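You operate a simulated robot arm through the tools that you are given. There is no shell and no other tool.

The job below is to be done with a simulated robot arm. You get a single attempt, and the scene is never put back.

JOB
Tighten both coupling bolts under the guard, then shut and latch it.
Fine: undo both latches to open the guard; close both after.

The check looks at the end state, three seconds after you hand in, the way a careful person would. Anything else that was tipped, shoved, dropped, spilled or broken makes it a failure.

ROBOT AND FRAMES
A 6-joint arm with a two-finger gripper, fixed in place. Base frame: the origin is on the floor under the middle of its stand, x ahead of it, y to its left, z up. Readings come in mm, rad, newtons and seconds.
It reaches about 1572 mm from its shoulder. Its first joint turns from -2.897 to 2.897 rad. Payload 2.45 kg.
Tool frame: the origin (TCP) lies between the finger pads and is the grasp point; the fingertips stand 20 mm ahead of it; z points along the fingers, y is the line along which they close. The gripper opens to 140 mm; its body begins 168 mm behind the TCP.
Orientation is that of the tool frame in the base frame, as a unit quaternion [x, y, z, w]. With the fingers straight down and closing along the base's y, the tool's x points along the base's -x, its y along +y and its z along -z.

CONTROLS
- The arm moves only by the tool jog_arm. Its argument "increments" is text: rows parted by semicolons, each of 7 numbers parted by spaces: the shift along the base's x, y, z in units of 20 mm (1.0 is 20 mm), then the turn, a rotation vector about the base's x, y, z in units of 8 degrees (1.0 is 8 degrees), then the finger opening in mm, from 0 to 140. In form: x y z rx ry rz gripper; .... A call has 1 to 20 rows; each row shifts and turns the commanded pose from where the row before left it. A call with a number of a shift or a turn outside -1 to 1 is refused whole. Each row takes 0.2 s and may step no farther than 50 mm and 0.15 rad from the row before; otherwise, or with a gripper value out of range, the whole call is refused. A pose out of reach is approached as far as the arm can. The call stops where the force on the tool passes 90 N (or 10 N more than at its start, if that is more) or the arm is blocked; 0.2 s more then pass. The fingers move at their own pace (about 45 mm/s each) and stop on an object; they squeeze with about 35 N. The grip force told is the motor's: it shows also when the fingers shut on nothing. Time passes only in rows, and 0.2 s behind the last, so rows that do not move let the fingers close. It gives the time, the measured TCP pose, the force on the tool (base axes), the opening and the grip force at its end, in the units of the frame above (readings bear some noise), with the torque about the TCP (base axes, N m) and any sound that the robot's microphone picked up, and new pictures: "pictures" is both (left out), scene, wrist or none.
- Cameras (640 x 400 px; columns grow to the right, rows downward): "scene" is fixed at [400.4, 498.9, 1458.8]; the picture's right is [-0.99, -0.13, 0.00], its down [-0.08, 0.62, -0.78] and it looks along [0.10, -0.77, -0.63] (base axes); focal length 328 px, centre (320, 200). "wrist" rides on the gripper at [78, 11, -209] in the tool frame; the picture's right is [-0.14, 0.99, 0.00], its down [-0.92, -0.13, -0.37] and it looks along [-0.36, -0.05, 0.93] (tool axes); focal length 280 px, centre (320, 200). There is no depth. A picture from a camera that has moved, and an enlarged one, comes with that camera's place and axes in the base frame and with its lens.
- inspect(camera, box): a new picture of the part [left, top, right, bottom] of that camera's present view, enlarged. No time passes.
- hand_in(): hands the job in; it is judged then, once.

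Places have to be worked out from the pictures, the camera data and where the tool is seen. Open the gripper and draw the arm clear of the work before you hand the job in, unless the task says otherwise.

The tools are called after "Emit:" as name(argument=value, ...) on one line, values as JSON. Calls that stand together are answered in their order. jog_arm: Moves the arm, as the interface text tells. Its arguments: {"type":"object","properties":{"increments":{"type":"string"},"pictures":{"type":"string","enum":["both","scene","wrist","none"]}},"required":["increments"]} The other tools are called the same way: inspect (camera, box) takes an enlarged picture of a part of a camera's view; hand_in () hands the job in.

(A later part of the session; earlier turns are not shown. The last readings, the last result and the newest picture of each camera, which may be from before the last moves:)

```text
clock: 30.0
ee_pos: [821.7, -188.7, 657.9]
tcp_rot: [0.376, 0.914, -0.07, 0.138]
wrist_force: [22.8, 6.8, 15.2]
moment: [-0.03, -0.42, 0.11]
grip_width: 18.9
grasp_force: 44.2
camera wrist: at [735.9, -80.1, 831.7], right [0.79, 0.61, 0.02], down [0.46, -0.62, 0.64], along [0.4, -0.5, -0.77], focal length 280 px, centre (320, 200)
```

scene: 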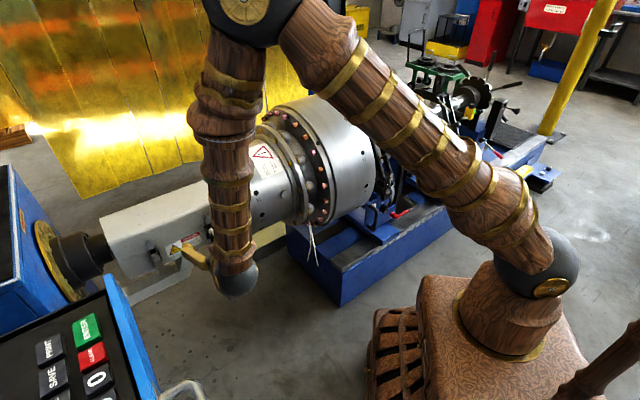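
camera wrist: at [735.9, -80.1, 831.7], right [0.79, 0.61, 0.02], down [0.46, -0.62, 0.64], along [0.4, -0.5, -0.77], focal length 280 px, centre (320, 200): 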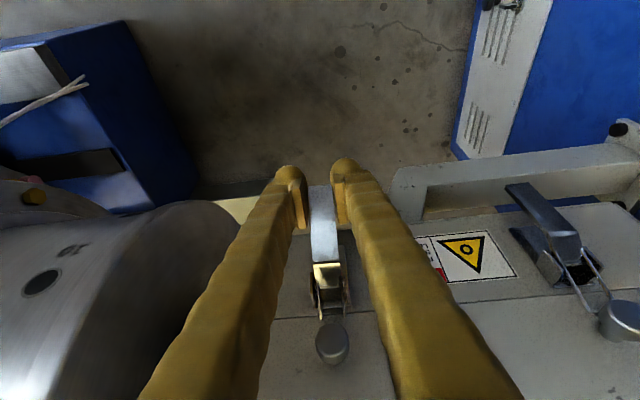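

Lever rotated ~32° and tracking well at pitch ~18°. Continue, watching for the reach warning.

Emit:
jog_arm(increments="-0.107 0.127 0.171 0.3536 0.3536 0 0; -0.098 0.118 0.182 0.3536 0.3536 0 0; -0.099 0.099 0.192 0.3536 0.3536 0 0", pictures="none")

```text
clock: 30.8
ee_pos: [816.2, -182.6, 667.8]
tcp_rot: [0.379, 0.924, -0.03, 0.043]
wrist_force: [17.1, -8.2, 15.6]
moment: [-0.15, -0.35, 0.0]
grip_width: 19.0
grasp_force: 43.9
```

No reach issues; the lever is at ~44°. Continue through straight-down.

Emit:
jog_arm(increments="-0.089 0.089 0.202 0.3536 0.3536 0 0; -0.079 0.079 0.21 0.3536 0.3536 0 0; -0.069 0.069 0.217 0.3536 0.3536 0 0", pictures="none")

Emit:
jog_arm(increments="-0.058 0.058 0.223 0.3536 0.3536 0 0; -0.047 0.047 0.229 0.3536 0.3536 0 0; -0.035 0.035 0.233 0.3536 0.3536 0 0", pictures="wrist")

```text
clock: 31.6
ee_pos: [810.8, -178.4, 679.0]
tcp_rot: [0.378, 0.924, 0.01, -0.054]
wrist_force: [1.3, -28.7, 12.9]
moment: [-0.33, -0.1, 0.06]
grip_width: 18.9
grasp_force: 43.8
```

```text
clock: 32.4
ee_pos: [807.0, -174.4, 693.7]
tcp_rot: [0.373, 0.914, 0.051, -0.151]
wrist_force: [-12.4, -38.6, 7.8]
moment: [-0.44, 0.04, 0.1]
grip_width: 18.6
grasp_force: 44.3
camera wrist: at [813.4, -156.9, 916.3], right [0.78, 0.62, -0.06], down [0.62, -0.78, 0.06], along [-0.01, -0.09, -1.0], focal length 280 px, centre (320, 200)
```

wrist: 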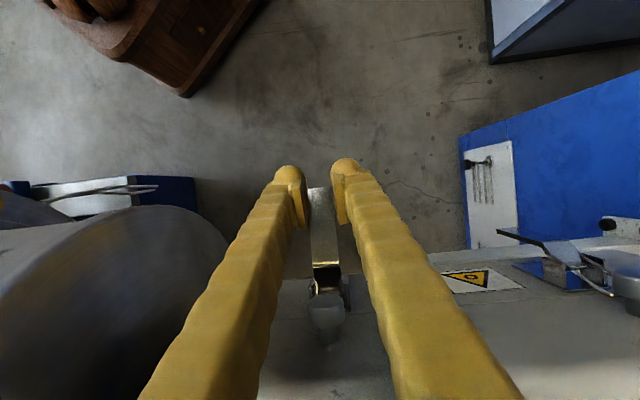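

The lever is at ~68° and the tangential load has reversed (it now assists), so it's passing over-centre. I'll correct −1 mm in e and continue a bit further.

Emit:
jog_arm(increments="-0.054 -0.006 0.235 0.3536 0.3536 0 0; -0.032 -0.008 0.237 0.3536 0.3536 0 0; 0 0 0.238 0.3536 0.3536 0 0", pictures="both")

```text
clock: 33.2
ee_pos: [807.0, -172.8, 708.7]
tcp_rot: [0.363, 0.895, 0.09, -0.245]
wrist_force: [1.3, -10.8, 6.8]
moment: [-0.34, -0.32, 0.02]
grip_width: 18.7
grasp_force: 43.8
camera wrist: at [845.0, -189.2, 928.0], right [0.77, 0.63, -0.08], down [0.62, -0.77, -0.14], along [-0.15, 0.06, -0.99], focal length 280 px, centre (320, 200)
```

scene: 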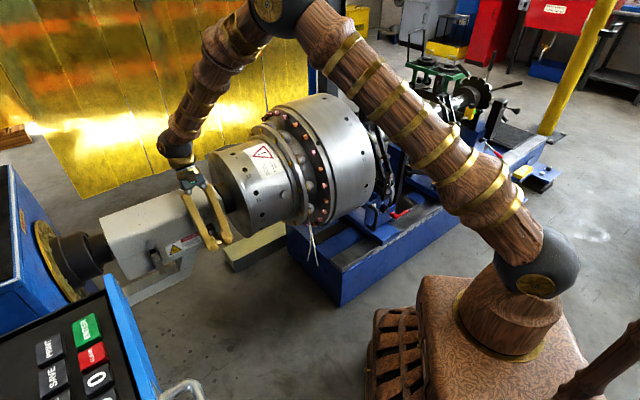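
wrist: 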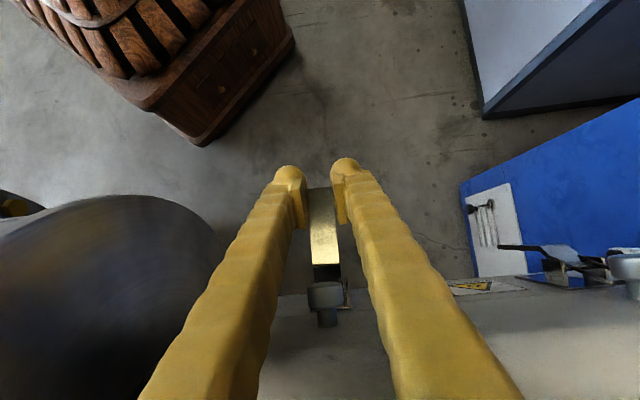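

Lever is at ~80°, roughly horizontal, tool at −30° pitch, clear of the lid. I'll push it another ~12° along the arc with little tool rotation.

Emit:
jog_arm(increments="0.011 -0.011 0.237 0.3536 0.3536 0 0; 0.023 -0.023 0.236 0.1 0.1 0 0; 0.035 -0.035 0.233 0 0 0 0; 0.047 -0.047 0.229 0 0 0 0", pictures="wrist")

```text
clock: 34.2
ee_pos: [809.5, -175.5, 726.7]
tcp_rot: [0.358, 0.883, 0.107, -0.285]
wrist_force: [5.0, 22.5, -28.8]
moment: [0.29, -0.02, 0.07]
grip_width: 18.9
grasp_force: 43.8
camera wrist: at [861.3, -205.3, 941.8], right [0.77, 0.64, -0.09], down [0.6, -0.76, -0.23], along [-0.22, 0.12, -0.97], focal length 280 px, centre (320, 200)
```

wrist: 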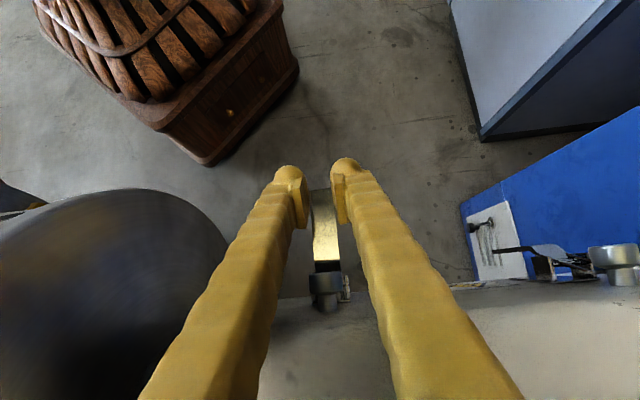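

Resistance to further lifting now rises (−29 N in z), probably its end of travel. I'll release and see whether the lever stays open.

Emit:
jog_arm(increments="0 0 0 0 0 0 30; 0 0 0 0 0 0 45; 0 0 0 0 0 0 60", pictures="both")

Emit:
inspect(camera="wrist", box=[250, 160, 400, 330])

Emit:
inspect(camera="scene", box=[140, 200, 260, 280])

```text
clock: 35.0
ee_pos: [809.2, -176.7, 727.1]
tcp_rot: [0.359, 0.883, 0.108, -0.284]
wrist_force: [-0.1, -0.3, -0.3]
moment: [-0.02, -0.03, -0.02]
grip_width: 60.2
grasp_force: 0.1
camera wrist: at [861.1, -206.1, 942.5], right [0.77, 0.64, -0.09], down [0.6, -0.76, -0.23], along [-0.22, 0.12, -0.97], focal length 280 px, centre (320, 200)
```

scene: 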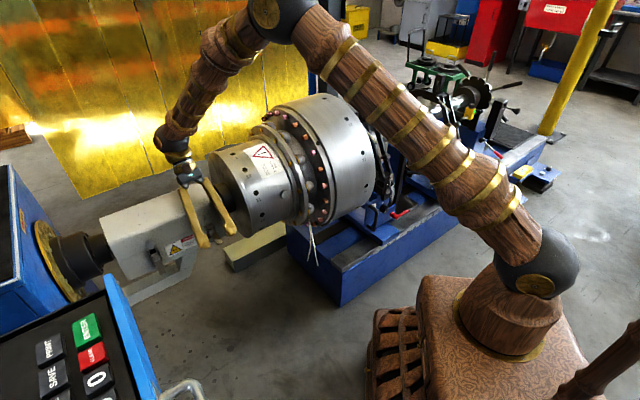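
wrist: 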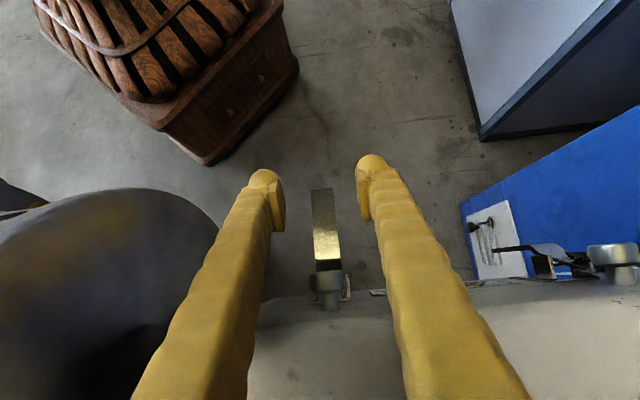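

```text
2.35 times, centred on (325, 245) of wrist
camera zoom: at [861.1, -206.1, 942.5], right [0.77, 0.64, -0.09], down [0.6, -0.76, -0.23], along [-0.22, 0.12, -0.97], focal length 660 px, centre (308, 94)
```

zoom: 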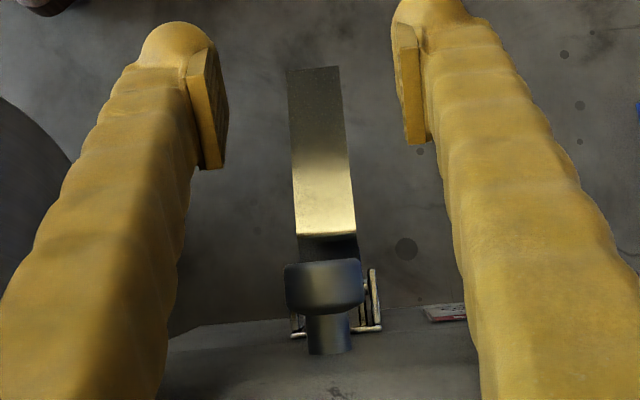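

```text
5.00 times, centred on (200, 240) of scene
camera zoom: at [400.4, 498.9, 1458.8], right [-0.99, -0.13, 0.0], down [-0.08, 0.62, -0.78], along [0.1, -0.77, -0.63], focal length 1642 px, centre (920, 0)
```

zoom: 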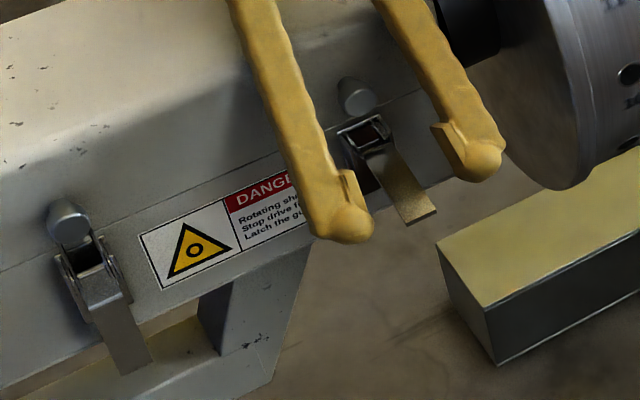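

Latch 2's lever stays open and its bail is off the knob. Now I'll back outward, travel along the guard to the motor-side latch and re-pitch to ~47° on the way in small steps.

Emit:
jog_arm(increments="-0.53 0.53 0.25 0 0 0 70; -0.53 0.53 0.25 0 0 0 70; -0.53 0.53 0.25 0 0 0 70; -0.53 0.53 0.25 0 0 0 70; 0.636 0.636 0 -0.442 -0.442 0 70; 0.636 0.636 0 -0.442 -0.442 0 70; 0.636 0.636 0 -0.442 -0.442 0 70; 0.636 0.636 0 -0.442 -0.442 0 70; 0.636 0.636 0 -0.442 -0.442 0 70; 0.636 0.636 0 -0.442 -0.442 0 70", pictures="both")

```text
clock: 37.2
ee_pos: [843.9, -57.9, 746.7]
tcp_rot: [0.378, 0.925, 0.007, -0.046]
wrist_force: [0.0, 0.8, 0.4]
moment: [0.01, -0.03, 0.0]
grip_width: 69.8
grasp_force: 0.0
camera wrist: at [812.8, -5.4, 961.4], right [0.79, 0.61, -0.03], down [0.59, -0.75, 0.29], along [0.15, -0.25, -0.96], focal length 280 px, centre (320, 200)
```

scene: 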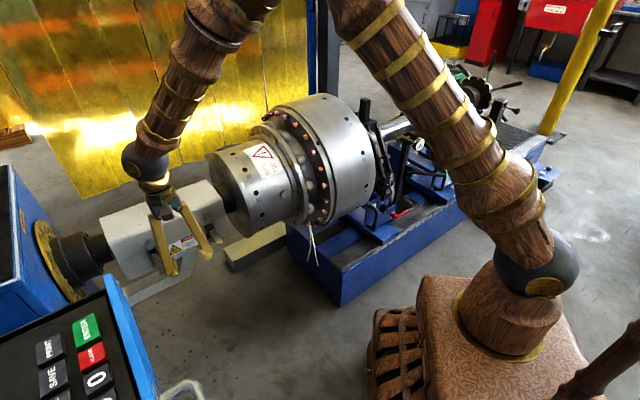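
wrist: 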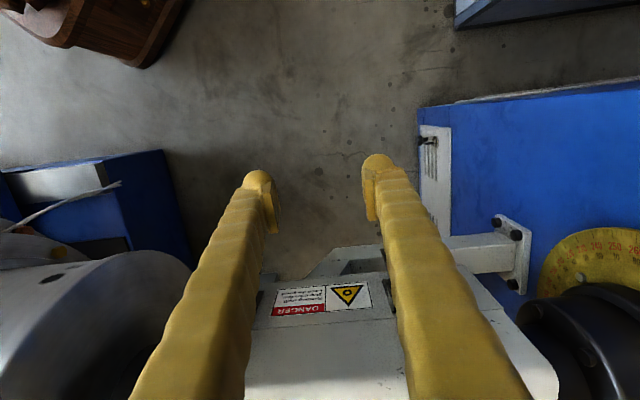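

At e≈556, nearly straight down. Continue along to the motor-side latch and finish re-pitching.

Emit:
jog_arm(increments="0.636 0.636 0 -0.442 -0.442 0 70; 0.636 0.636 0 -0.442 -0.442 0 70; 0.636 0.636 0 -0.442 -0.442 0 70; 0.636 0.636 0 -0.442 -0.442 0 70; 0.342 -0.342 -0.433 -0.442 -0.442 0 70; 0.342 -0.342 -0.433 -0.442 -0.442 0 70; 0.342 -0.342 -0.433 -0.442 -0.442 0 70; 0.342 -0.342 -0.433 -0.442 -0.442 0 70; 0.342 -0.342 -0.433 -0.442 -0.442 0 70; 0.342 -0.342 -0.433 -0.442 -0.442 0 70; 0 0 0 0 0 0 70", pictures="both")

```text
clock: 39.6
ee_pos: [934.1, -48.0, 695.3]
tcp_rot: [0.355, 0.854, -0.157, 0.348]
wrist_force: [0.2, -0.3, 0.1]
moment: [-0.01, 0.05, -0.02]
grip_width: 70.0
grasp_force: 0.1
camera wrist: at [802.9, 106.5, 787.5], right [0.78, 0.62, 0.08], down [0.2, -0.36, 0.91], along [0.6, -0.69, -0.4], focal length 280 px, centre (320, 200)
```

scene: 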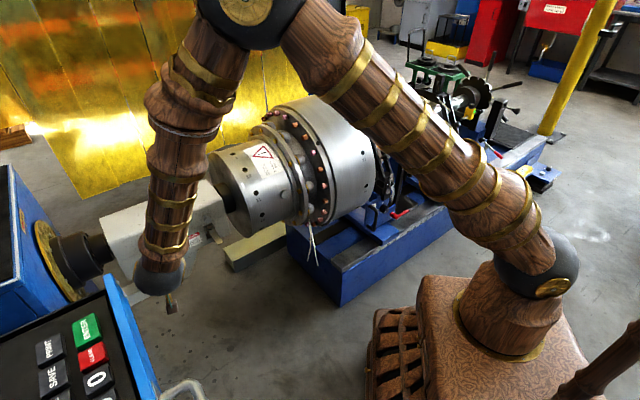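
wrist: 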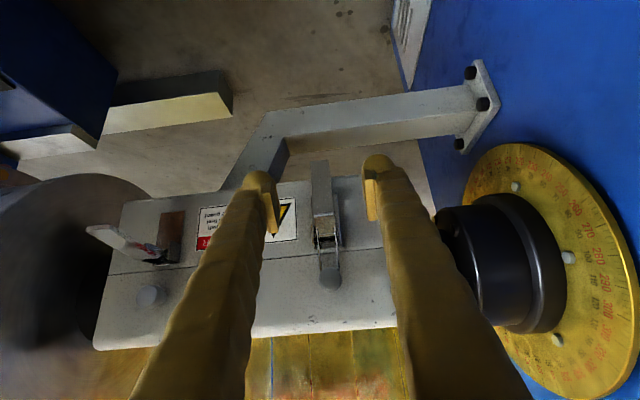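

Both latches are visible: latch 2's lever sticks out (open), and lever 1 is centred between the fingers. Zoom for details.

Emit:
inspect(camera="wrist", box=[250, 140, 400, 310])

Emit:
inspect(camera="wrist", box=[70, 190, 220, 330])

```text
2.35 times, centred on (325, 225) of wrist
camera zoom: at [802.9, 106.5, 787.5], right [0.78, 0.62, 0.08], down [0.2, -0.36, 0.91], along [0.6, -0.69, -0.4], focal length 660 px, centre (308, 141)
```

zoom: 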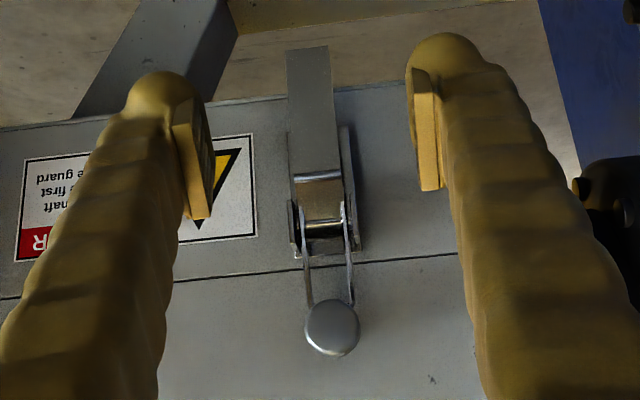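

```text
2.86 times, centred on (145, 260) of wrist
camera zoom: at [802.9, 106.5, 787.5], right [0.78, 0.62, 0.08], down [0.2, -0.36, 0.91], along [0.6, -0.69, -0.4], focal length 801 px, centre (820, 29)
```

zoom: 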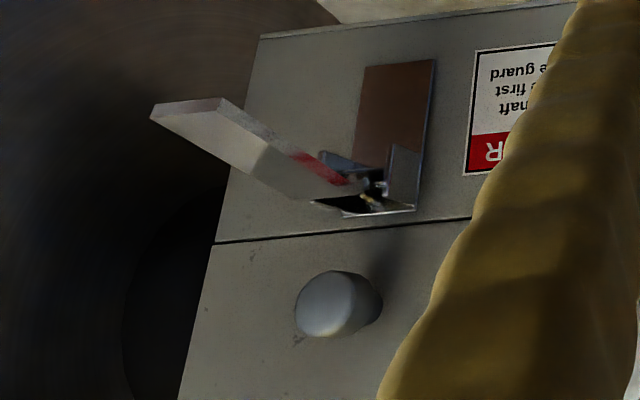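

Latch 2 is confirmed released. Lever 1 is centred; approach it to the same relative grip pose and close.

Emit:
jog_arm(increments="0.479 -0.468 -0.71 -0.11 -0.11 0 70; 0.479 -0.468 -0.71 -0.11 -0.11 0 70; 0.479 -0.468 -0.71 -0.11 -0.11 0 70; 0.479 -0.468 -0.71 -0.11 -0.11 0 70; 0 0 0 0 0 0 70", pictures="wrist")

```text
clock: 40.8
ee_pos: [973.4, -85.2, 638.1]
tcp_rot: [0.348, 0.838, -0.172, 0.384]
wrist_force: [-0.3, -0.1, -0.4]
moment: [-0.01, 0.0, 0.01]
grip_width: 70.2
grasp_force: 0.0
camera wrist: at [836.0, 73.7, 713.0], right [0.77, 0.63, 0.09], down [0.14, -0.3, 0.94], along [0.62, -0.72, -0.32], focal length 280 px, centre (320, 200)
```

wrist: 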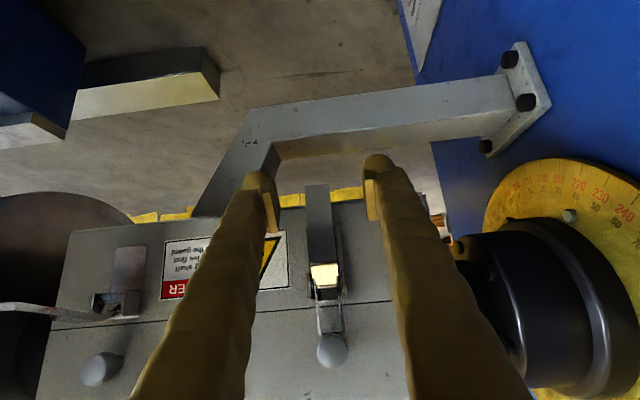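

View matches the latch-2 grip geometry. Close and start the 4°-per-row arc.

Emit:
jog_arm(increments="-0.02 -0.02 0 0 0 0 40; 0 0 0 0 0 0 25; 0 0 0 0 0 0 12; 0 0 0 0 0 0 5; 0 0 0 0 0 0 0; -0.163 0.163 0.055 0.3536 0.3536 0 0; -0.160 0.160 0.074 0.3536 0.3536 0 0; -0.156 0.156 0.089 0.3536 0.3536 0 0; -0.151 0.151 0.104 0.3536 0.3536 0 0", pictures="none")

```text
clock: 42.8
ee_pos: [959.7, -74.4, 645.1]
tcp_rot: [0.366, 0.884, -0.123, 0.264]
wrist_force: [-30.7, -28.3, 14.4]
moment: [-0.8, -0.23, -0.18]
grip_width: 19.1
grasp_force: 44.5
```

Holding, with −42 N side load; correct −1.2 mm in e and continue.

Emit:
jog_arm(increments="-0.176 0.116 0.119 0.3536 0.3536 0 0; -0.159 0.119 0.133 0.3536 0.3536 0 0; -0.133 0.133 0.146 0.3536 0.3536 0 0; -0.125 0.125 0.159 0.3536 0.3536 0 0", pictures="none")

```text
clock: 43.8
ee_pos: [947.7, -64.1, 656.7]
tcp_rot: [0.376, 0.914, -0.069, 0.138]
wrist_force: [-7.7, -12.6, 17.2]
moment: [-0.61, -0.41, -0.06]
grip_width: 18.6
grasp_force: 43.9
```

Good: side load down, grip secure, ~32° rotated. Continue.

Emit:
jog_arm(increments="-0.122 0.112 0.171 0.3536 0.3536 0 0; -0.108 0.108 0.182 0.3536 0.3536 0 0; -0.099 0.099 0.192 0.3536 0.3536 0 0; -0.089 0.089 0.202 0.3536 0.3536 0 0", pictures="wrist")

```text
clock: 44.8
ee_pos: [940.5, -55.2, 670.8]
tcp_rot: [0.379, 0.925, -0.015, 0.011]
wrist_force: [11.9, -8.0, 17.5]
moment: [-0.34, -0.44, 0.04]
grip_width: 18.9
grasp_force: 44.3
camera wrist: at [891.7, 15.0, 877.0], right [0.79, 0.61, -0.02], down [0.56, -0.72, 0.4], along [0.23, -0.33, -0.92], focal length 280 px, centre (320, 200)
```

wrist: 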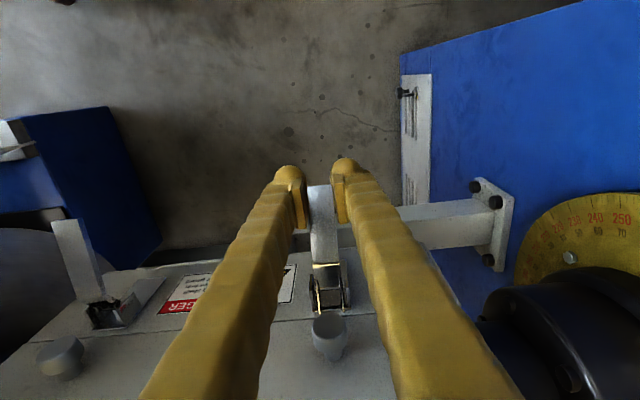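

Lever at ~48°, still held. Continue to ~80°.

Emit:
jog_arm(increments="-0.079 0.079 0.21 0.3536 0.3536 0 0; -0.069 0.069 0.217 0.3536 0.3536 0 0; -0.058 0.058 0.223 0.3536 0.3536 0 0; -0.047 0.047 0.229 0.3536 0.3536 0 0", pictures="none")

Emit:
jog_arm(increments="-0.035 0.035 0.233 0.3536 0.3536 0 0; -0.024 0.024 0.235 0.3536 0.3536 0 0; -0.012 0.012 0.237 0.3536 0.3536 0 0; 0 0 0.238 0.3536 0.3536 0 0", pictures="wrist")

```text
clock: 45.8
ee_pos: [934.5, -49.5, 687.7]
tcp_rot: [0.376, 0.918, 0.039, -0.118]
wrist_force: [20.5, -2.3, 12.8]
moment: [-0.18, -0.4, -0.09]
grip_width: 18.7
grasp_force: 44.0
```

```text
clock: 46.8
ee_pos: [933.9, -48.4, 706.0]
tcp_rot: [0.363, 0.894, 0.09, -0.246]
wrist_force: [15.8, 1.1, 4.8]
moment: [-0.09, -0.23, -0.14]
grip_width: 18.7
grasp_force: 43.5
camera wrist: at [971.6, -64.3, 925.6], right [0.77, 0.63, -0.09], down [0.61, -0.77, -0.15], along [-0.16, 0.06, -0.99], focal length 280 px, centre (320, 200)
```

wrist: 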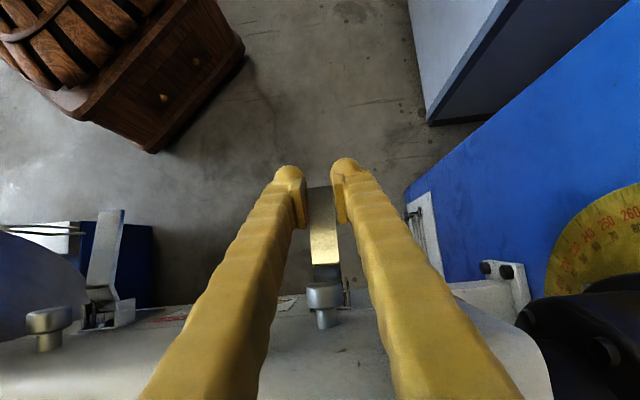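

At ~80°; push the final ~15° then release.

Emit:
jog_arm(increments="0.011 -0.011 0.237 0.3536 0.3536 0 0; 0.023 -0.023 0.236 0.1 0.1 0 0; 0.035 -0.035 0.233 0 0 0 0; 0.047 -0.047 0.229 0 0 0 0; 0 0 0 0 0 0 30; 0 0 0 0 0 0 50; 0 0 0 0 0 0 60", pictures="both")

Emit:
inspect(camera="wrist", box=[220, 160, 420, 340])

Emit:
inspect(camera="scene", box=[90, 180, 250, 290])

```text
clock: 48.4
ee_pos: [934.8, -51.1, 725.7]
tcp_rot: [0.358, 0.883, 0.107, -0.284]
wrist_force: [-1.0, 0.4, -0.5]
moment: [0.0, -0.02, 0.01]
grip_width: 60.1
grasp_force: 0.0
camera wrist: at [987.6, -80.8, 941.1], right [0.77, 0.64, -0.09], down [0.6, -0.76, -0.23], along [-0.22, 0.12, -0.97], focal length 280 px, centre (320, 200)
```

scene: 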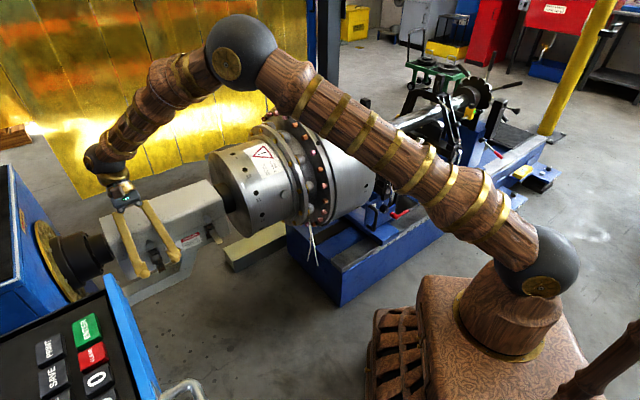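
wrist: 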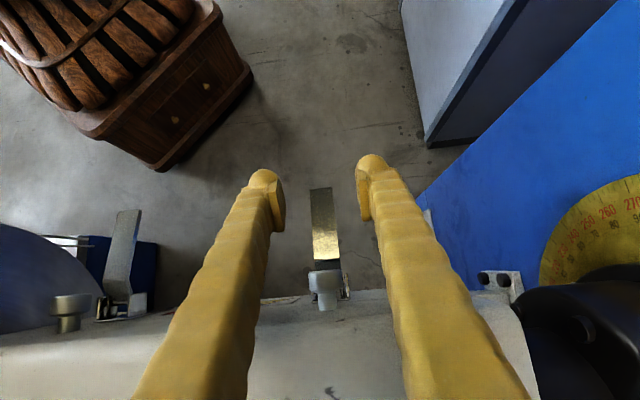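

```text
2.22 times, centred on (320, 250) of wrist
camera zoom: at [987.6, -80.8, 941.1], right [0.77, 0.64, -0.09], down [0.6, -0.76, -0.23], along [-0.22, 0.12, -0.97], focal length 623 px, centre (320, 89)
```

zoom: 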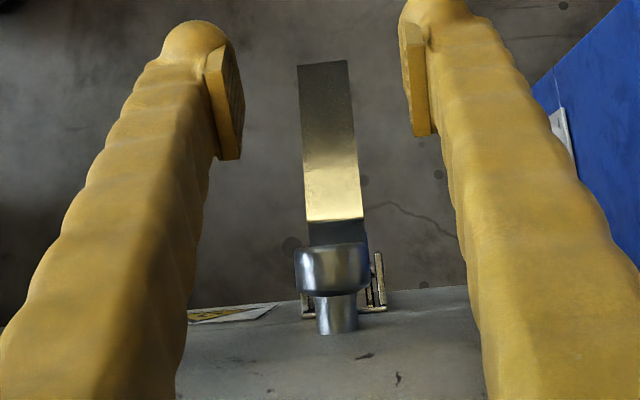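

```text
3.64 times, centred on (170, 235) of scene
camera zoom: at [400.4, 498.9, 1458.8], right [-0.99, -0.13, 0.0], down [-0.08, 0.62, -0.78], along [0.1, -0.77, -0.63], focal length 1194 px, centre (866, 73)
```

zoom: 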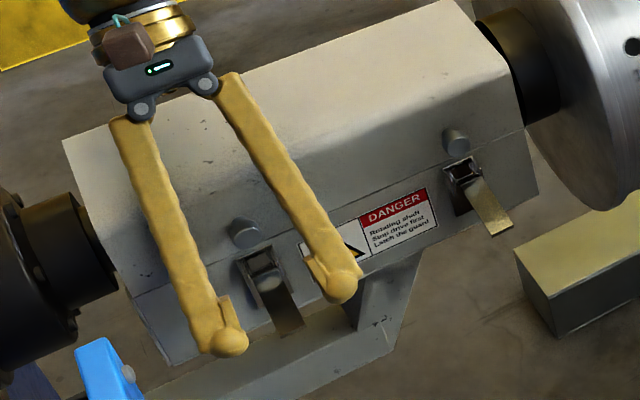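

Both latches are released. Next I'll lift clear of lever 1 and re-pitch to ~45° to grip the motor-side keeper knob on the lid (≈ n −750, z 752), which I'll use as the handle for opening.

Emit:
jog_arm(increments="-0.177 0.177 0.7 0 0 0 70; -0.177 0.177 0.7 0 0 0 70; -0.177 0.177 0.7 0 0 0 70; -0.177 0.177 0.7 0 0 0 70; -0.177 0.177 0.7 0 0 0 70; 0.08 -0.07 0 -0.442 -0.442 0 70; 0.08 -0.07 0 -0.442 -0.442 0 70; 0.08 -0.07 0 -0.442 -0.442 0 70; 0.08 -0.07 0 -0.442 -0.442 0 70; 0.08 -0.07 0 -0.442 -0.442 0 70; 0.08 -0.07 0 -0.442 -0.442 0 70; 0.08 -0.07 0 -0.442 -0.442 0 70; 0.08 -0.07 0 -0.442 -0.442 0 70; 0.08 -0.07 0 -0.442 -0.442 0 70; 0.08 -0.07 0 -0.442 -0.442 0 70; 0.08 -0.07 0 -0.442 -0.442 0 70; 0.08 -0.07 0 -0.442 -0.442 0 70; 0.08 -0.07 0 -0.442 -0.442 0 70; 0.08 -0.07 0 -0.442 -0.442 0 70; 0.08 -0.07 0 -0.442 -0.442 0 70", pictures="both")

```text
clock: 52.6
ee_pos: [940.8, -55.8, 795.3]
tcp_rot: [0.36, 0.869, -0.14, 0.309]
wrist_force: [-0.6, 0.3, -0.6]
moment: [-0.01, 0.0, 0.0]
grip_width: 69.9
grasp_force: 0.0
camera wrist: at [816.7, 92.8, 905.7], right [0.78, 0.62, 0.07], down [0.25, -0.41, 0.87], along [0.57, -0.67, -0.48], focal length 280 px, centre (320, 200)
```

scene: 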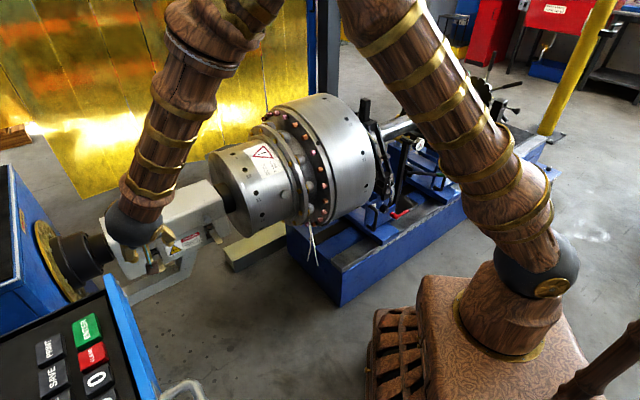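
wrist: 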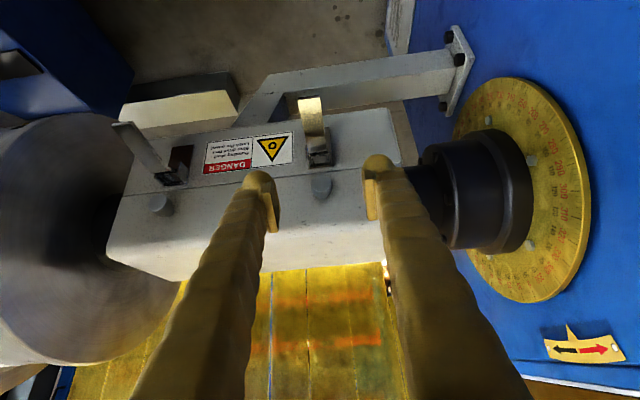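

Knob 1 is centred between the fingers. Zoom to measure it and check the lid's back edge.

Emit:
inspect(camera="wrist", box=[250, 80, 410, 230])

Emit:
inspect(camera="wrist", box=[90, 180, 420, 310])

```text
2.67 times, centred on (330, 155) of wrist
camera zoom: at [816.7, 92.8, 905.7], right [0.78, 0.62, 0.07], down [0.25, -0.41, 0.87], along [0.57, -0.67, -0.48], focal length 748 px, centre (293, 320)
```

zoom: 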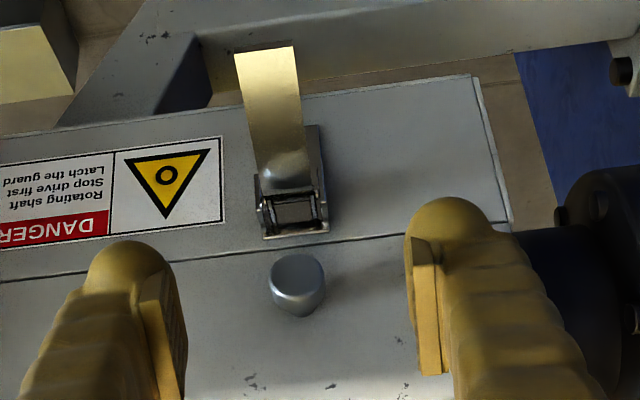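

```text
1.94 times, centred on (255, 245) of wrist
camera zoom: at [816.7, 92.8, 905.7], right [0.78, 0.62, 0.07], down [0.25, -0.41, 0.87], along [0.57, -0.67, -0.48], focal length 544 px, centre (446, 113)
```

zoom: 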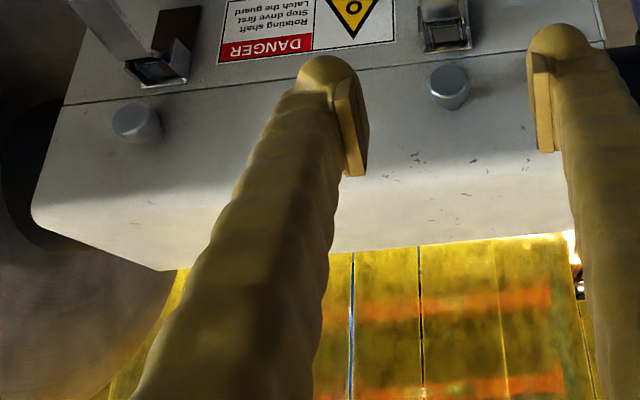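

Knob 1's head is at about (e 626.6, n −750, z 756), 21 mm in diameter. Advance onto it and close.

Emit:
jog_arm(increments="0.508 -0.488 -0.555 0 0 0 70; 0.508 -0.488 -0.555 0 0 0 70; 0.508 -0.488 -0.555 0 0 0 70; 0 0 0 0 0 0 50; 0 0 0 0 0 0 30; 0 0 0 0 0 0 15; 0 0 0 0 0 0 5; 0 0 0 0 0 0 0", pictures="wrist")

```text
clock: 54.4
ee_pos: [970.7, -87.1, 762.6]
tcp_rot: [0.36, 0.869, -0.142, 0.309]
wrist_force: [-32.7, -21.9, 6.9]
moment: [-0.31, 0.16, -0.37]
grip_width: 19.0
grasp_force: 25.7
camera wrist: at [846.5, 62.4, 872.5], right [0.78, 0.62, 0.06], down [0.25, -0.41, 0.87], along [0.57, -0.67, -0.48], focal length 280 px, centre (320, 200)
```

wrist: 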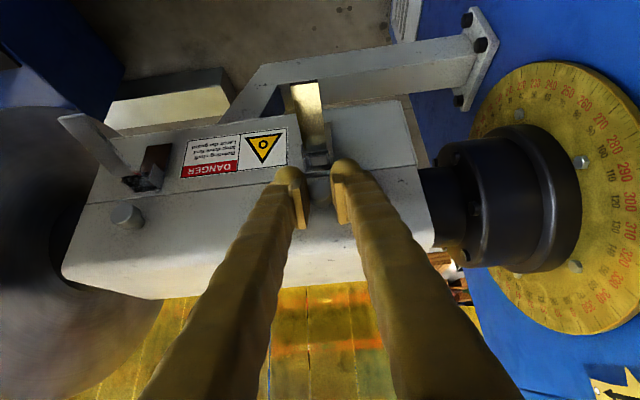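

Knob gripped (19 mm). I relieve 1.5 mm of side offset and try the first ~7° of lid lift about an assumed rear hinge at (n −914, z 730).

Emit:
jog_arm(increments="-0.053 -0.053 0 0 0 0 0; 0.081 -0.081 0.503 0.309 0.309 0 0; 0.103 -0.103 0.495 0.309 0.309 0 0", pictures="wrist")

```text
clock: 55.2
ee_pos: [974.1, -89.5, 782.1]
tcp_rot: [0.366, 0.887, -0.119, 0.255]
wrist_force: [-19.0, -27.9, -5.1]
moment: [-0.44, 0.04, -0.18]
grip_width: 17.9
grasp_force: 43.2
camera wrist: at [860.0, 47.8, 915.4], right [0.79, 0.61, 0.05], down [0.33, -0.49, 0.81], along [0.52, -0.62, -0.58], focal length 280 px, centre (320, 200)
```

wrist: 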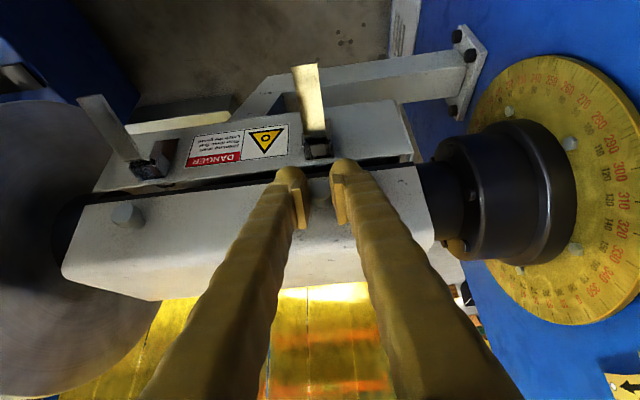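

The lid is lifting with small force. Continue along the arc with a further −1 mm e correction.

Emit:
jog_arm(increments="0.084 -0.164 0.485 0.309 0.309 0 0; 0.145 -0.145 0.475 0.309 0.309 0 0; 0.163 -0.163 0.46 0.309 0.309 0 0; 0.187 -0.187 0.445 0.309 0.309 0 0", pictures="none")

```text
clock: 56.2
ee_pos: [986.2, -101.9, 819.7]
tcp_rot: [0.375, 0.913, -0.073, 0.145]
wrist_force: [-14.2, -6.5, 5.6]
moment: [-0.73, -0.43, -0.15]
grip_width: 17.5
grasp_force: 43.1
```

Smooth so far (~21° open). Continue.

Emit:
jog_arm(increments="0.202 -0.202 0.43 0.309 0.309 0 0; 0.223 -0.223 0.41 0.309 0.309 0 0; 0.240 -0.240 0.39 0.309 0.309 0 0; 0.255 -0.255 0.37 0.309 0.309 0 0", pictures="both")

```text
clock: 57.2
ee_pos: [1006.1, -121.2, 852.7]
tcp_rot: [0.38, 0.924, -0.026, 0.034]
wrist_force: [-24.0, 3.6, 19.3]
moment: [-0.31, 0.03, -0.13]
grip_width: 17.0
grasp_force: 42.7
camera wrist: at [949.7, -42.4, 1054.2], right [0.79, 0.61, -0.01], down [0.55, -0.71, 0.45], along [0.26, -0.36, -0.89], focal length 280 px, centre (320, 200)
```

scene: 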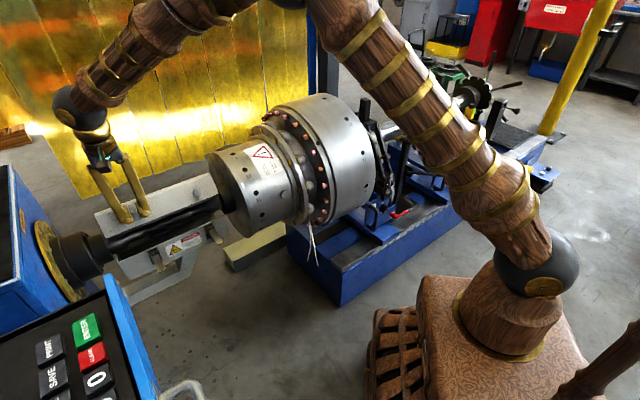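
wrist: 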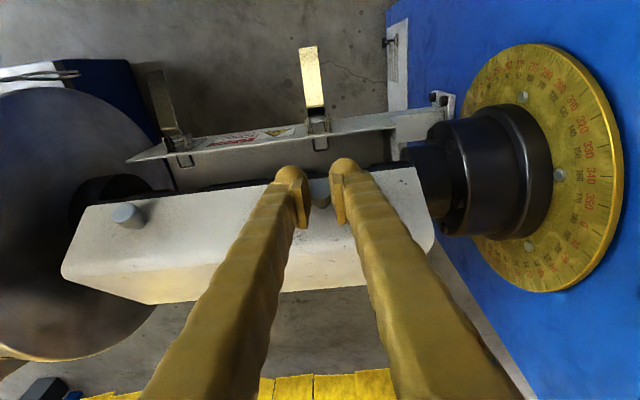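

Lid ~35° open; radial push suggests my radius is slightly small, so I add a small outward correction and continue.

Emit:
jog_arm(increments="0.200 -0.200 0.43 0.309 0.309 0 0; 0.230 -0.230 0.39 0.309 0.309 0 0; 0.290 -0.290 0.31 0.309 0.309 0 0; 0.311 -0.311 0.27 0.309 0.309 0 0", pictures="wrist")

```text
clock: 58.2
ee_pos: [1026.3, -140.9, 879.0]
tcp_rot: [0.377, 0.922, 0.021, -0.079]
wrist_force: [0.8, 1.0, 0.8]
moment: [-0.01, -0.01, -0.01]
grip_width: 0.1
grasp_force: 29.6
camera wrist: at [1006.3, -99.1, 1098.0], right [0.79, 0.61, -0.04], down [0.61, -0.77, 0.22], along [0.1, -0.2, -0.97], focal length 280 px, centre (320, 200)
```

wrist: 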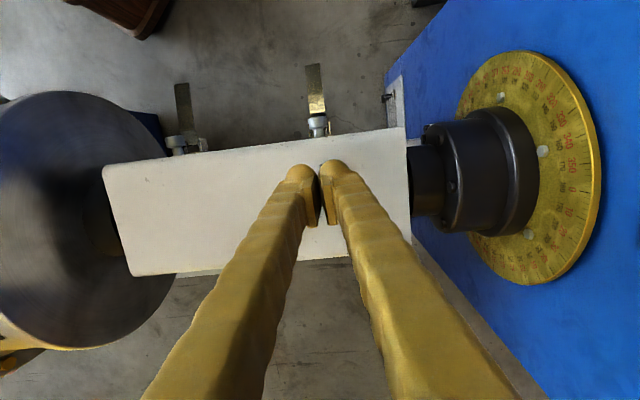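

The grip slid off the knob and the lid closed again (no damage visible). I'll zoom on this top-down view to locate the hinge line at the back.

Emit:
inspect(camera="wrist", box=[90, 120, 430, 300])

Emit:
inspect(camera="scene", box=[60, 170, 260, 310])

```text
1.88 times, centred on (260, 210) of wrist
camera zoom: at [1006.3, -99.1, 1098.0], right [0.79, 0.61, -0.04], down [0.61, -0.77, 0.22], along [0.1, -0.2, -0.97], focal length 528 px, centre (433, 181)
```

zoom: 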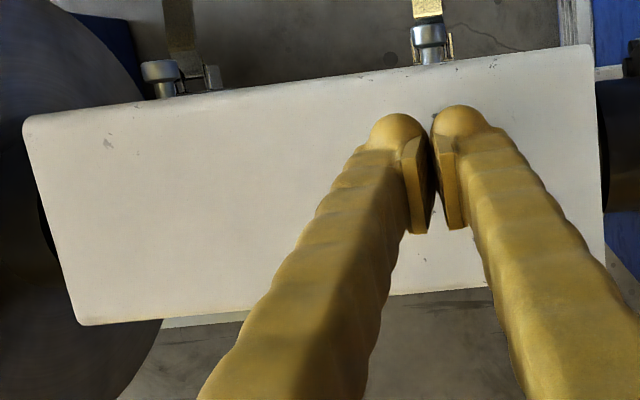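

```text
2.86 times, centred on (160, 240) of scene
camera zoom: at [400.4, 498.9, 1458.8], right [-0.99, -0.13, 0.0], down [-0.08, 0.62, -0.78], along [0.1, -0.77, -0.63], focal length 938 px, centre (777, 86)
```

zoom: 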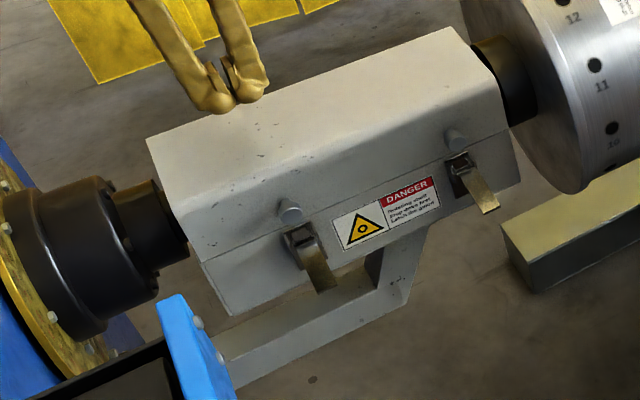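

The lid is closed, levers still open. To get the hinge geometry right, I'll move over to look down at the back side of the guard.

Emit:
jog_arm(increments="0.6 -0.6 0.25 0 0 0 0; 0.6 -0.6 0.25 0 0 0 0; 0.6 -0.6 0.25 0 0 0 0; 0.6 -0.6 0.25 0 0 0 0; 0.6 -0.6 0.25 0 0 0 0; 0.6 -0.6 0.25 0 0 0 0; 0.6 -0.6 0.25 0 0 0 0; 0.6 -0.6 0.25 0 0 0 0; 0 0 0 0 0 0 0", pictures="wrist")

Emit:
inspect(camera="wrist", box=[60, 0, 460, 240])

```text
clock: 60.2
ee_pos: [1121.3, -236.9, 919.3]
tcp_rot: [0.378, 0.922, 0.021, -0.079]
wrist_force: [0.0, -0.5, -0.2]
moment: [0.01, -0.01, 0.03]
grip_width: 0.0
grasp_force: 29.4
camera wrist: at [1102.1, -194.4, 1138.2], right [0.79, 0.61, -0.04], down [0.61, -0.77, 0.22], along [0.1, -0.2, -0.97], focal length 280 px, centre (320, 200)
```

wrist: 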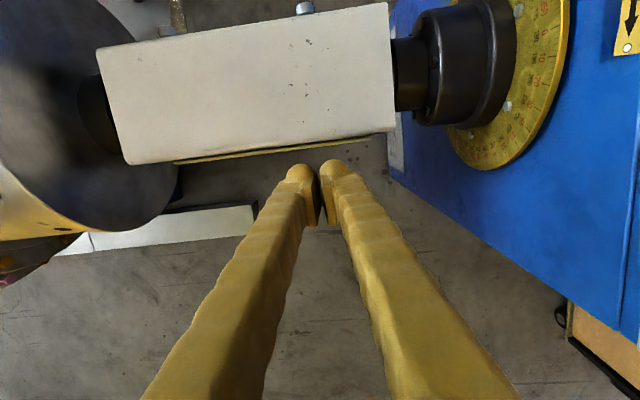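

```text
1.60 times, centred on (260, 120) of wrist
camera zoom: at [1102.1, -194.4, 1138.2], right [0.79, 0.61, -0.04], down [0.61, -0.77, 0.22], along [0.1, -0.2, -0.97], focal length 449 px, centre (416, 328)
```

zoom: 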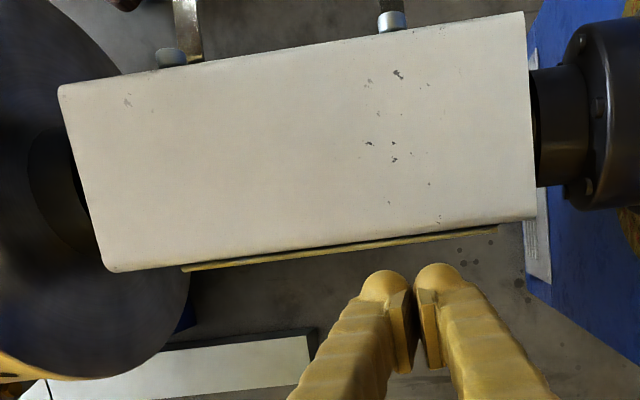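

I can see a piano hinge along the back: its axis is near n ≈ −921, z ≈ 727 (radius ~7 mm larger than I used). I'll go back over to the front, pitch to ~60° and regrip knob 1 with corrected geometry.

Emit:
jog_arm(increments="-0.76 0.757 0 -0.442 -0.442 0 70; -0.76 0.757 0 -0.442 -0.442 0 70; -0.76 0.757 0 -0.442 -0.442 0 70; -0.76 0.757 0 -0.442 -0.442 0 70; -0.76 0.757 0 -0.442 -0.442 0 70; -0.76 0.757 0 -0.442 -0.442 0 70; -0.76 0.757 0 -0.442 -0.442 0 70; -0.76 0.757 0 -0.442 -0.442 0 70; -0.76 0.757 0 -0.442 -0.442 0 70; -0.76 0.757 0 -0.442 -0.442 0 70; -0.76 0.757 0 -0.442 -0.442 0 70; -0.76 0.757 0 -0.442 -0.442 0 70; -0.76 0.757 0 -0.442 -0.442 0 70; -0.76 0.757 0 -0.442 -0.442 0 70; 0 0 0 0 0 0 70", pictures="both")

```text
clock: 63.4
ee_pos: [908.0, -25.3, 919.2]
tcp_rot: [0.334, 0.795, -0.205, 0.463]
wrist_force: [-0.2, -0.1, -0.4]
moment: [0.0, 0.01, 0.01]
grip_width: 70.0
grasp_force: 0.2
camera wrist: at [764.0, 141.3, 952.1], right [0.76, 0.64, 0.1], down [0.01, -0.17, 0.99], along [0.65, -0.75, -0.13], focal length 280 px, centre (320, 200)
```

scene: 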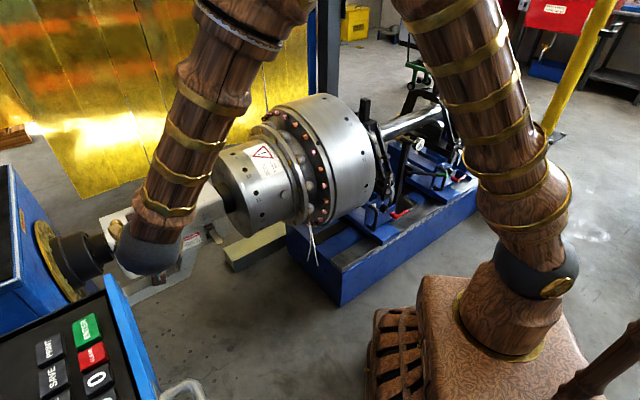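
wrist: 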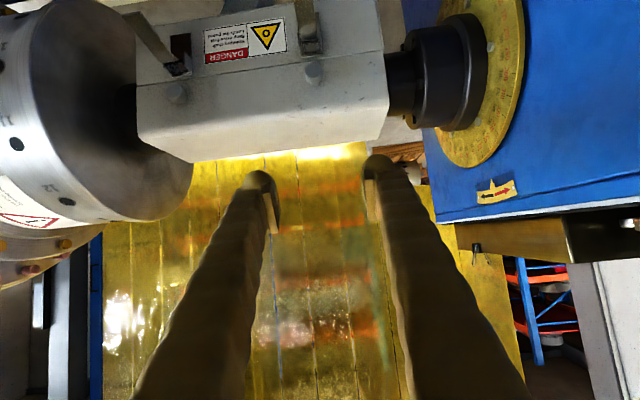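

Pitch is ~61°. Descend to the knob pre-grasp.

Emit:
jog_arm(increments="0.181 -0.182 -0.92 0 0 0 70; 0.181 -0.182 -0.92 0 0 0 70; 0.181 -0.182 -0.92 0 0 0 70; 0.181 -0.182 -0.92 0 0 0 70; 0.181 -0.182 -0.92 0 0 0 70; 0.181 -0.182 -0.92 0 0 0 70; 0.181 -0.182 -0.92 0 0 0 70; 0 0 0 0 0 0 70", pictures="wrist")

Emit:
inspect(camera="wrist", box=[250, 100, 410, 230])

```text
clock: 65.2
ee_pos: [932.4, -50.7, 790.4]
tcp_rot: [0.332, 0.796, -0.204, 0.464]
wrist_force: [-0.2, -0.1, 0.0]
moment: [-0.03, 0.02, 0.0]
grip_width: 70.1
grasp_force: 0.0
camera wrist: at [789.4, 116.0, 823.8], right [0.76, 0.64, 0.1], down [0.01, -0.17, 0.99], along [0.65, -0.75, -0.13], focal length 280 px, centre (320, 200)
```

wrist: 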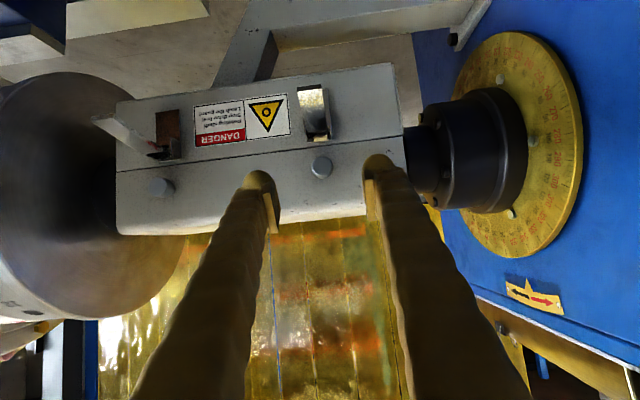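

```text
3.08 times, centred on (330, 165) of wrist
camera zoom: at [789.4, 116.0, 823.8], right [0.76, 0.64, 0.1], down [0.01, -0.17, 0.99], along [0.65, -0.75, -0.13], focal length 863 px, centre (289, 308)
```

zoom: 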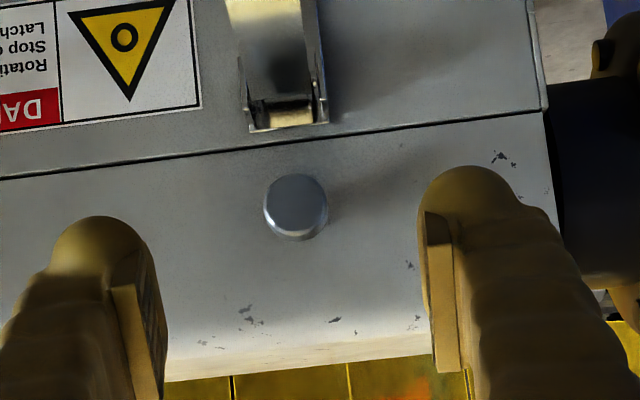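

Knob at z≈755 in line. Advance along the tool axis and close.

Emit:
jog_arm(increments="0.634 -0.61 -0.507 0 0 0 70; 0.634 -0.61 -0.507 0 0 0 70; 0.634 -0.61 -0.507 0 0 0 70; 0 0 0 0 0 0 50; 0 0 0 0 0 0 30; 0 0 0 0 0 0 15; 0 0 0 0 0 0 5; 0 0 0 0 0 0 0", pictures="wrist")

```text
clock: 67.0
ee_pos: [971.3, -87.4, 760.8]
tcp_rot: [0.332, 0.795, -0.204, 0.464]
wrist_force: [10.4, 3.5, -2.3]
moment: [0.08, -0.05, 0.09]
grip_width: 19.4
grasp_force: 39.0
camera wrist: at [827.9, 79.1, 793.5], right [0.76, 0.64, 0.1], down [0.01, -0.17, 0.99], along [0.65, -0.75, -0.13], focal length 280 px, centre (320, 200)
```

wrist: 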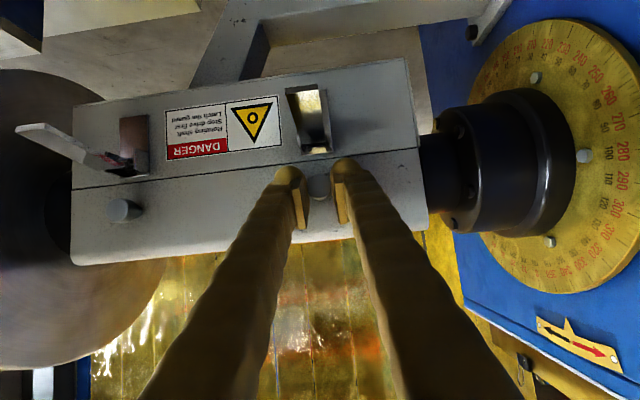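

Good centred grip (19.4 mm, low side load). Start lifting along the corrected arc.

Emit:
jog_arm(increments="0.085 -0.085 0.525 0.309 0.309 0 0; 0.106 -0.106 0.515 0.309 0.309 0 0; 0.127 -0.127 0.505 0.309 0.309 0 0; 0.152 -0.152 0.49 0.309 0.309 0 0", pictures="none")

```text
clock: 68.0
ee_pos: [981.4, -98.2, 801.1]
tcp_rot: [0.351, 0.847, -0.163, 0.364]
wrist_force: [9.2, 5.2, -3.8]
moment: [-0.15, -0.25, 0.04]
grip_width: 19.1
grasp_force: 43.5
```

Very low forces, grip width steady. Continue.

Emit:
jog_arm(increments="0.170 -0.170 0.48 0.309 0.309 0 0; 0.194 -0.194 0.465 0.309 0.309 0 0; 0.209 -0.209 0.445 0.309 0.309 0 0; 0.230 -0.230 0.425 0.309 0.309 0 0", pictures="none")

```text
clock: 69.0
ee_pos: [997.7, -114.2, 838.1]
tcp_rot: [0.367, 0.886, -0.119, 0.258]
wrist_force: [5.4, 4.8, -4.0]
moment: [0.0, -0.18, -0.07]
grip_width: 18.4
grasp_force: 43.7
```

Emit:
jog_arm(increments="0.251 -0.251 0.405 0.309 0.309 0 0; 0.265 -0.265 0.385 0.309 0.309 0 0; 0.279 -0.279 0.36 0.309 0.309 0 0; 0.297 -0.297 0.335 0.309 0.309 0 0", pictures="wrist")

```text
clock: 70.0
ee_pos: [1019.4, -135.5, 867.2]
tcp_rot: [0.375, 0.912, -0.073, 0.147]
wrist_force: [5.2, 6.2, 5.0]
moment: [-0.19, -0.6, -0.12]
grip_width: 17.7
grasp_force: 43.2
camera wrist: at [930.9, -23.8, 1039.7], right [0.79, 0.61, 0.02], down [0.45, -0.61, 0.65], along [0.41, -0.51, -0.76], focal length 280 px, centre (320, 200)
```

wrist: 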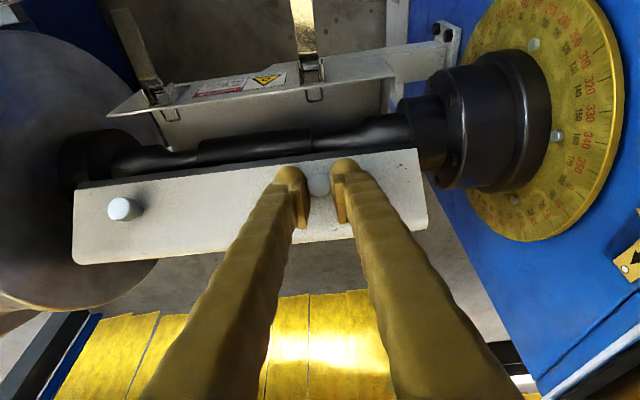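

Lid is ~42° open with the shaft exposed, but the grip width is creeping down (17.7 mm). Zoom in to see how the pads sit on the knob.

Emit:
inspect(camera="wrist", box=[260, 140, 380, 260])

Emit:
inspect(camera="scene", box=[60, 120, 260, 290])

```text
3.33 times, centred on (320, 200) of wrist
camera zoom: at [930.9, -23.8, 1039.7], right [0.79, 0.61, 0.02], down [0.45, -0.61, 0.65], along [0.41, -0.51, -0.76], focal length 935 px, centre (320, 200)
```

zoom: 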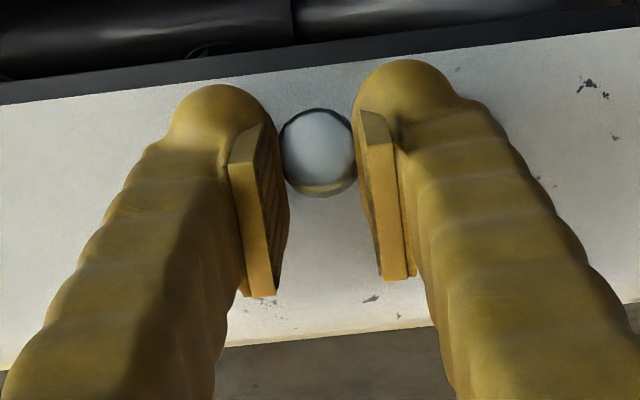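

```text
2.35 times, centred on (160, 205) of scene
camera zoom: at [400.4, 498.9, 1458.8], right [-0.99, -0.13, 0.0], down [-0.08, 0.62, -0.78], along [0.1, -0.77, -0.63], focal length 773 px, centre (696, 188)
```

zoom: 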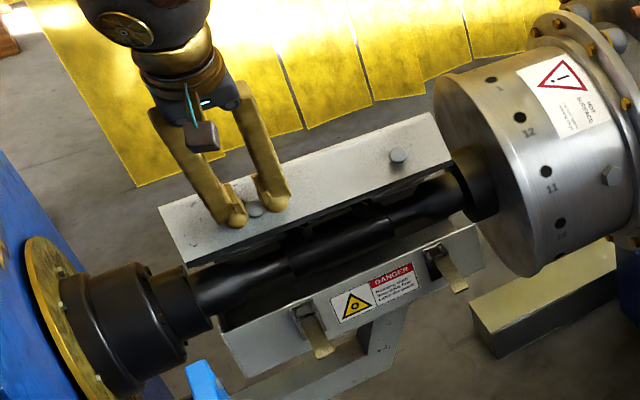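

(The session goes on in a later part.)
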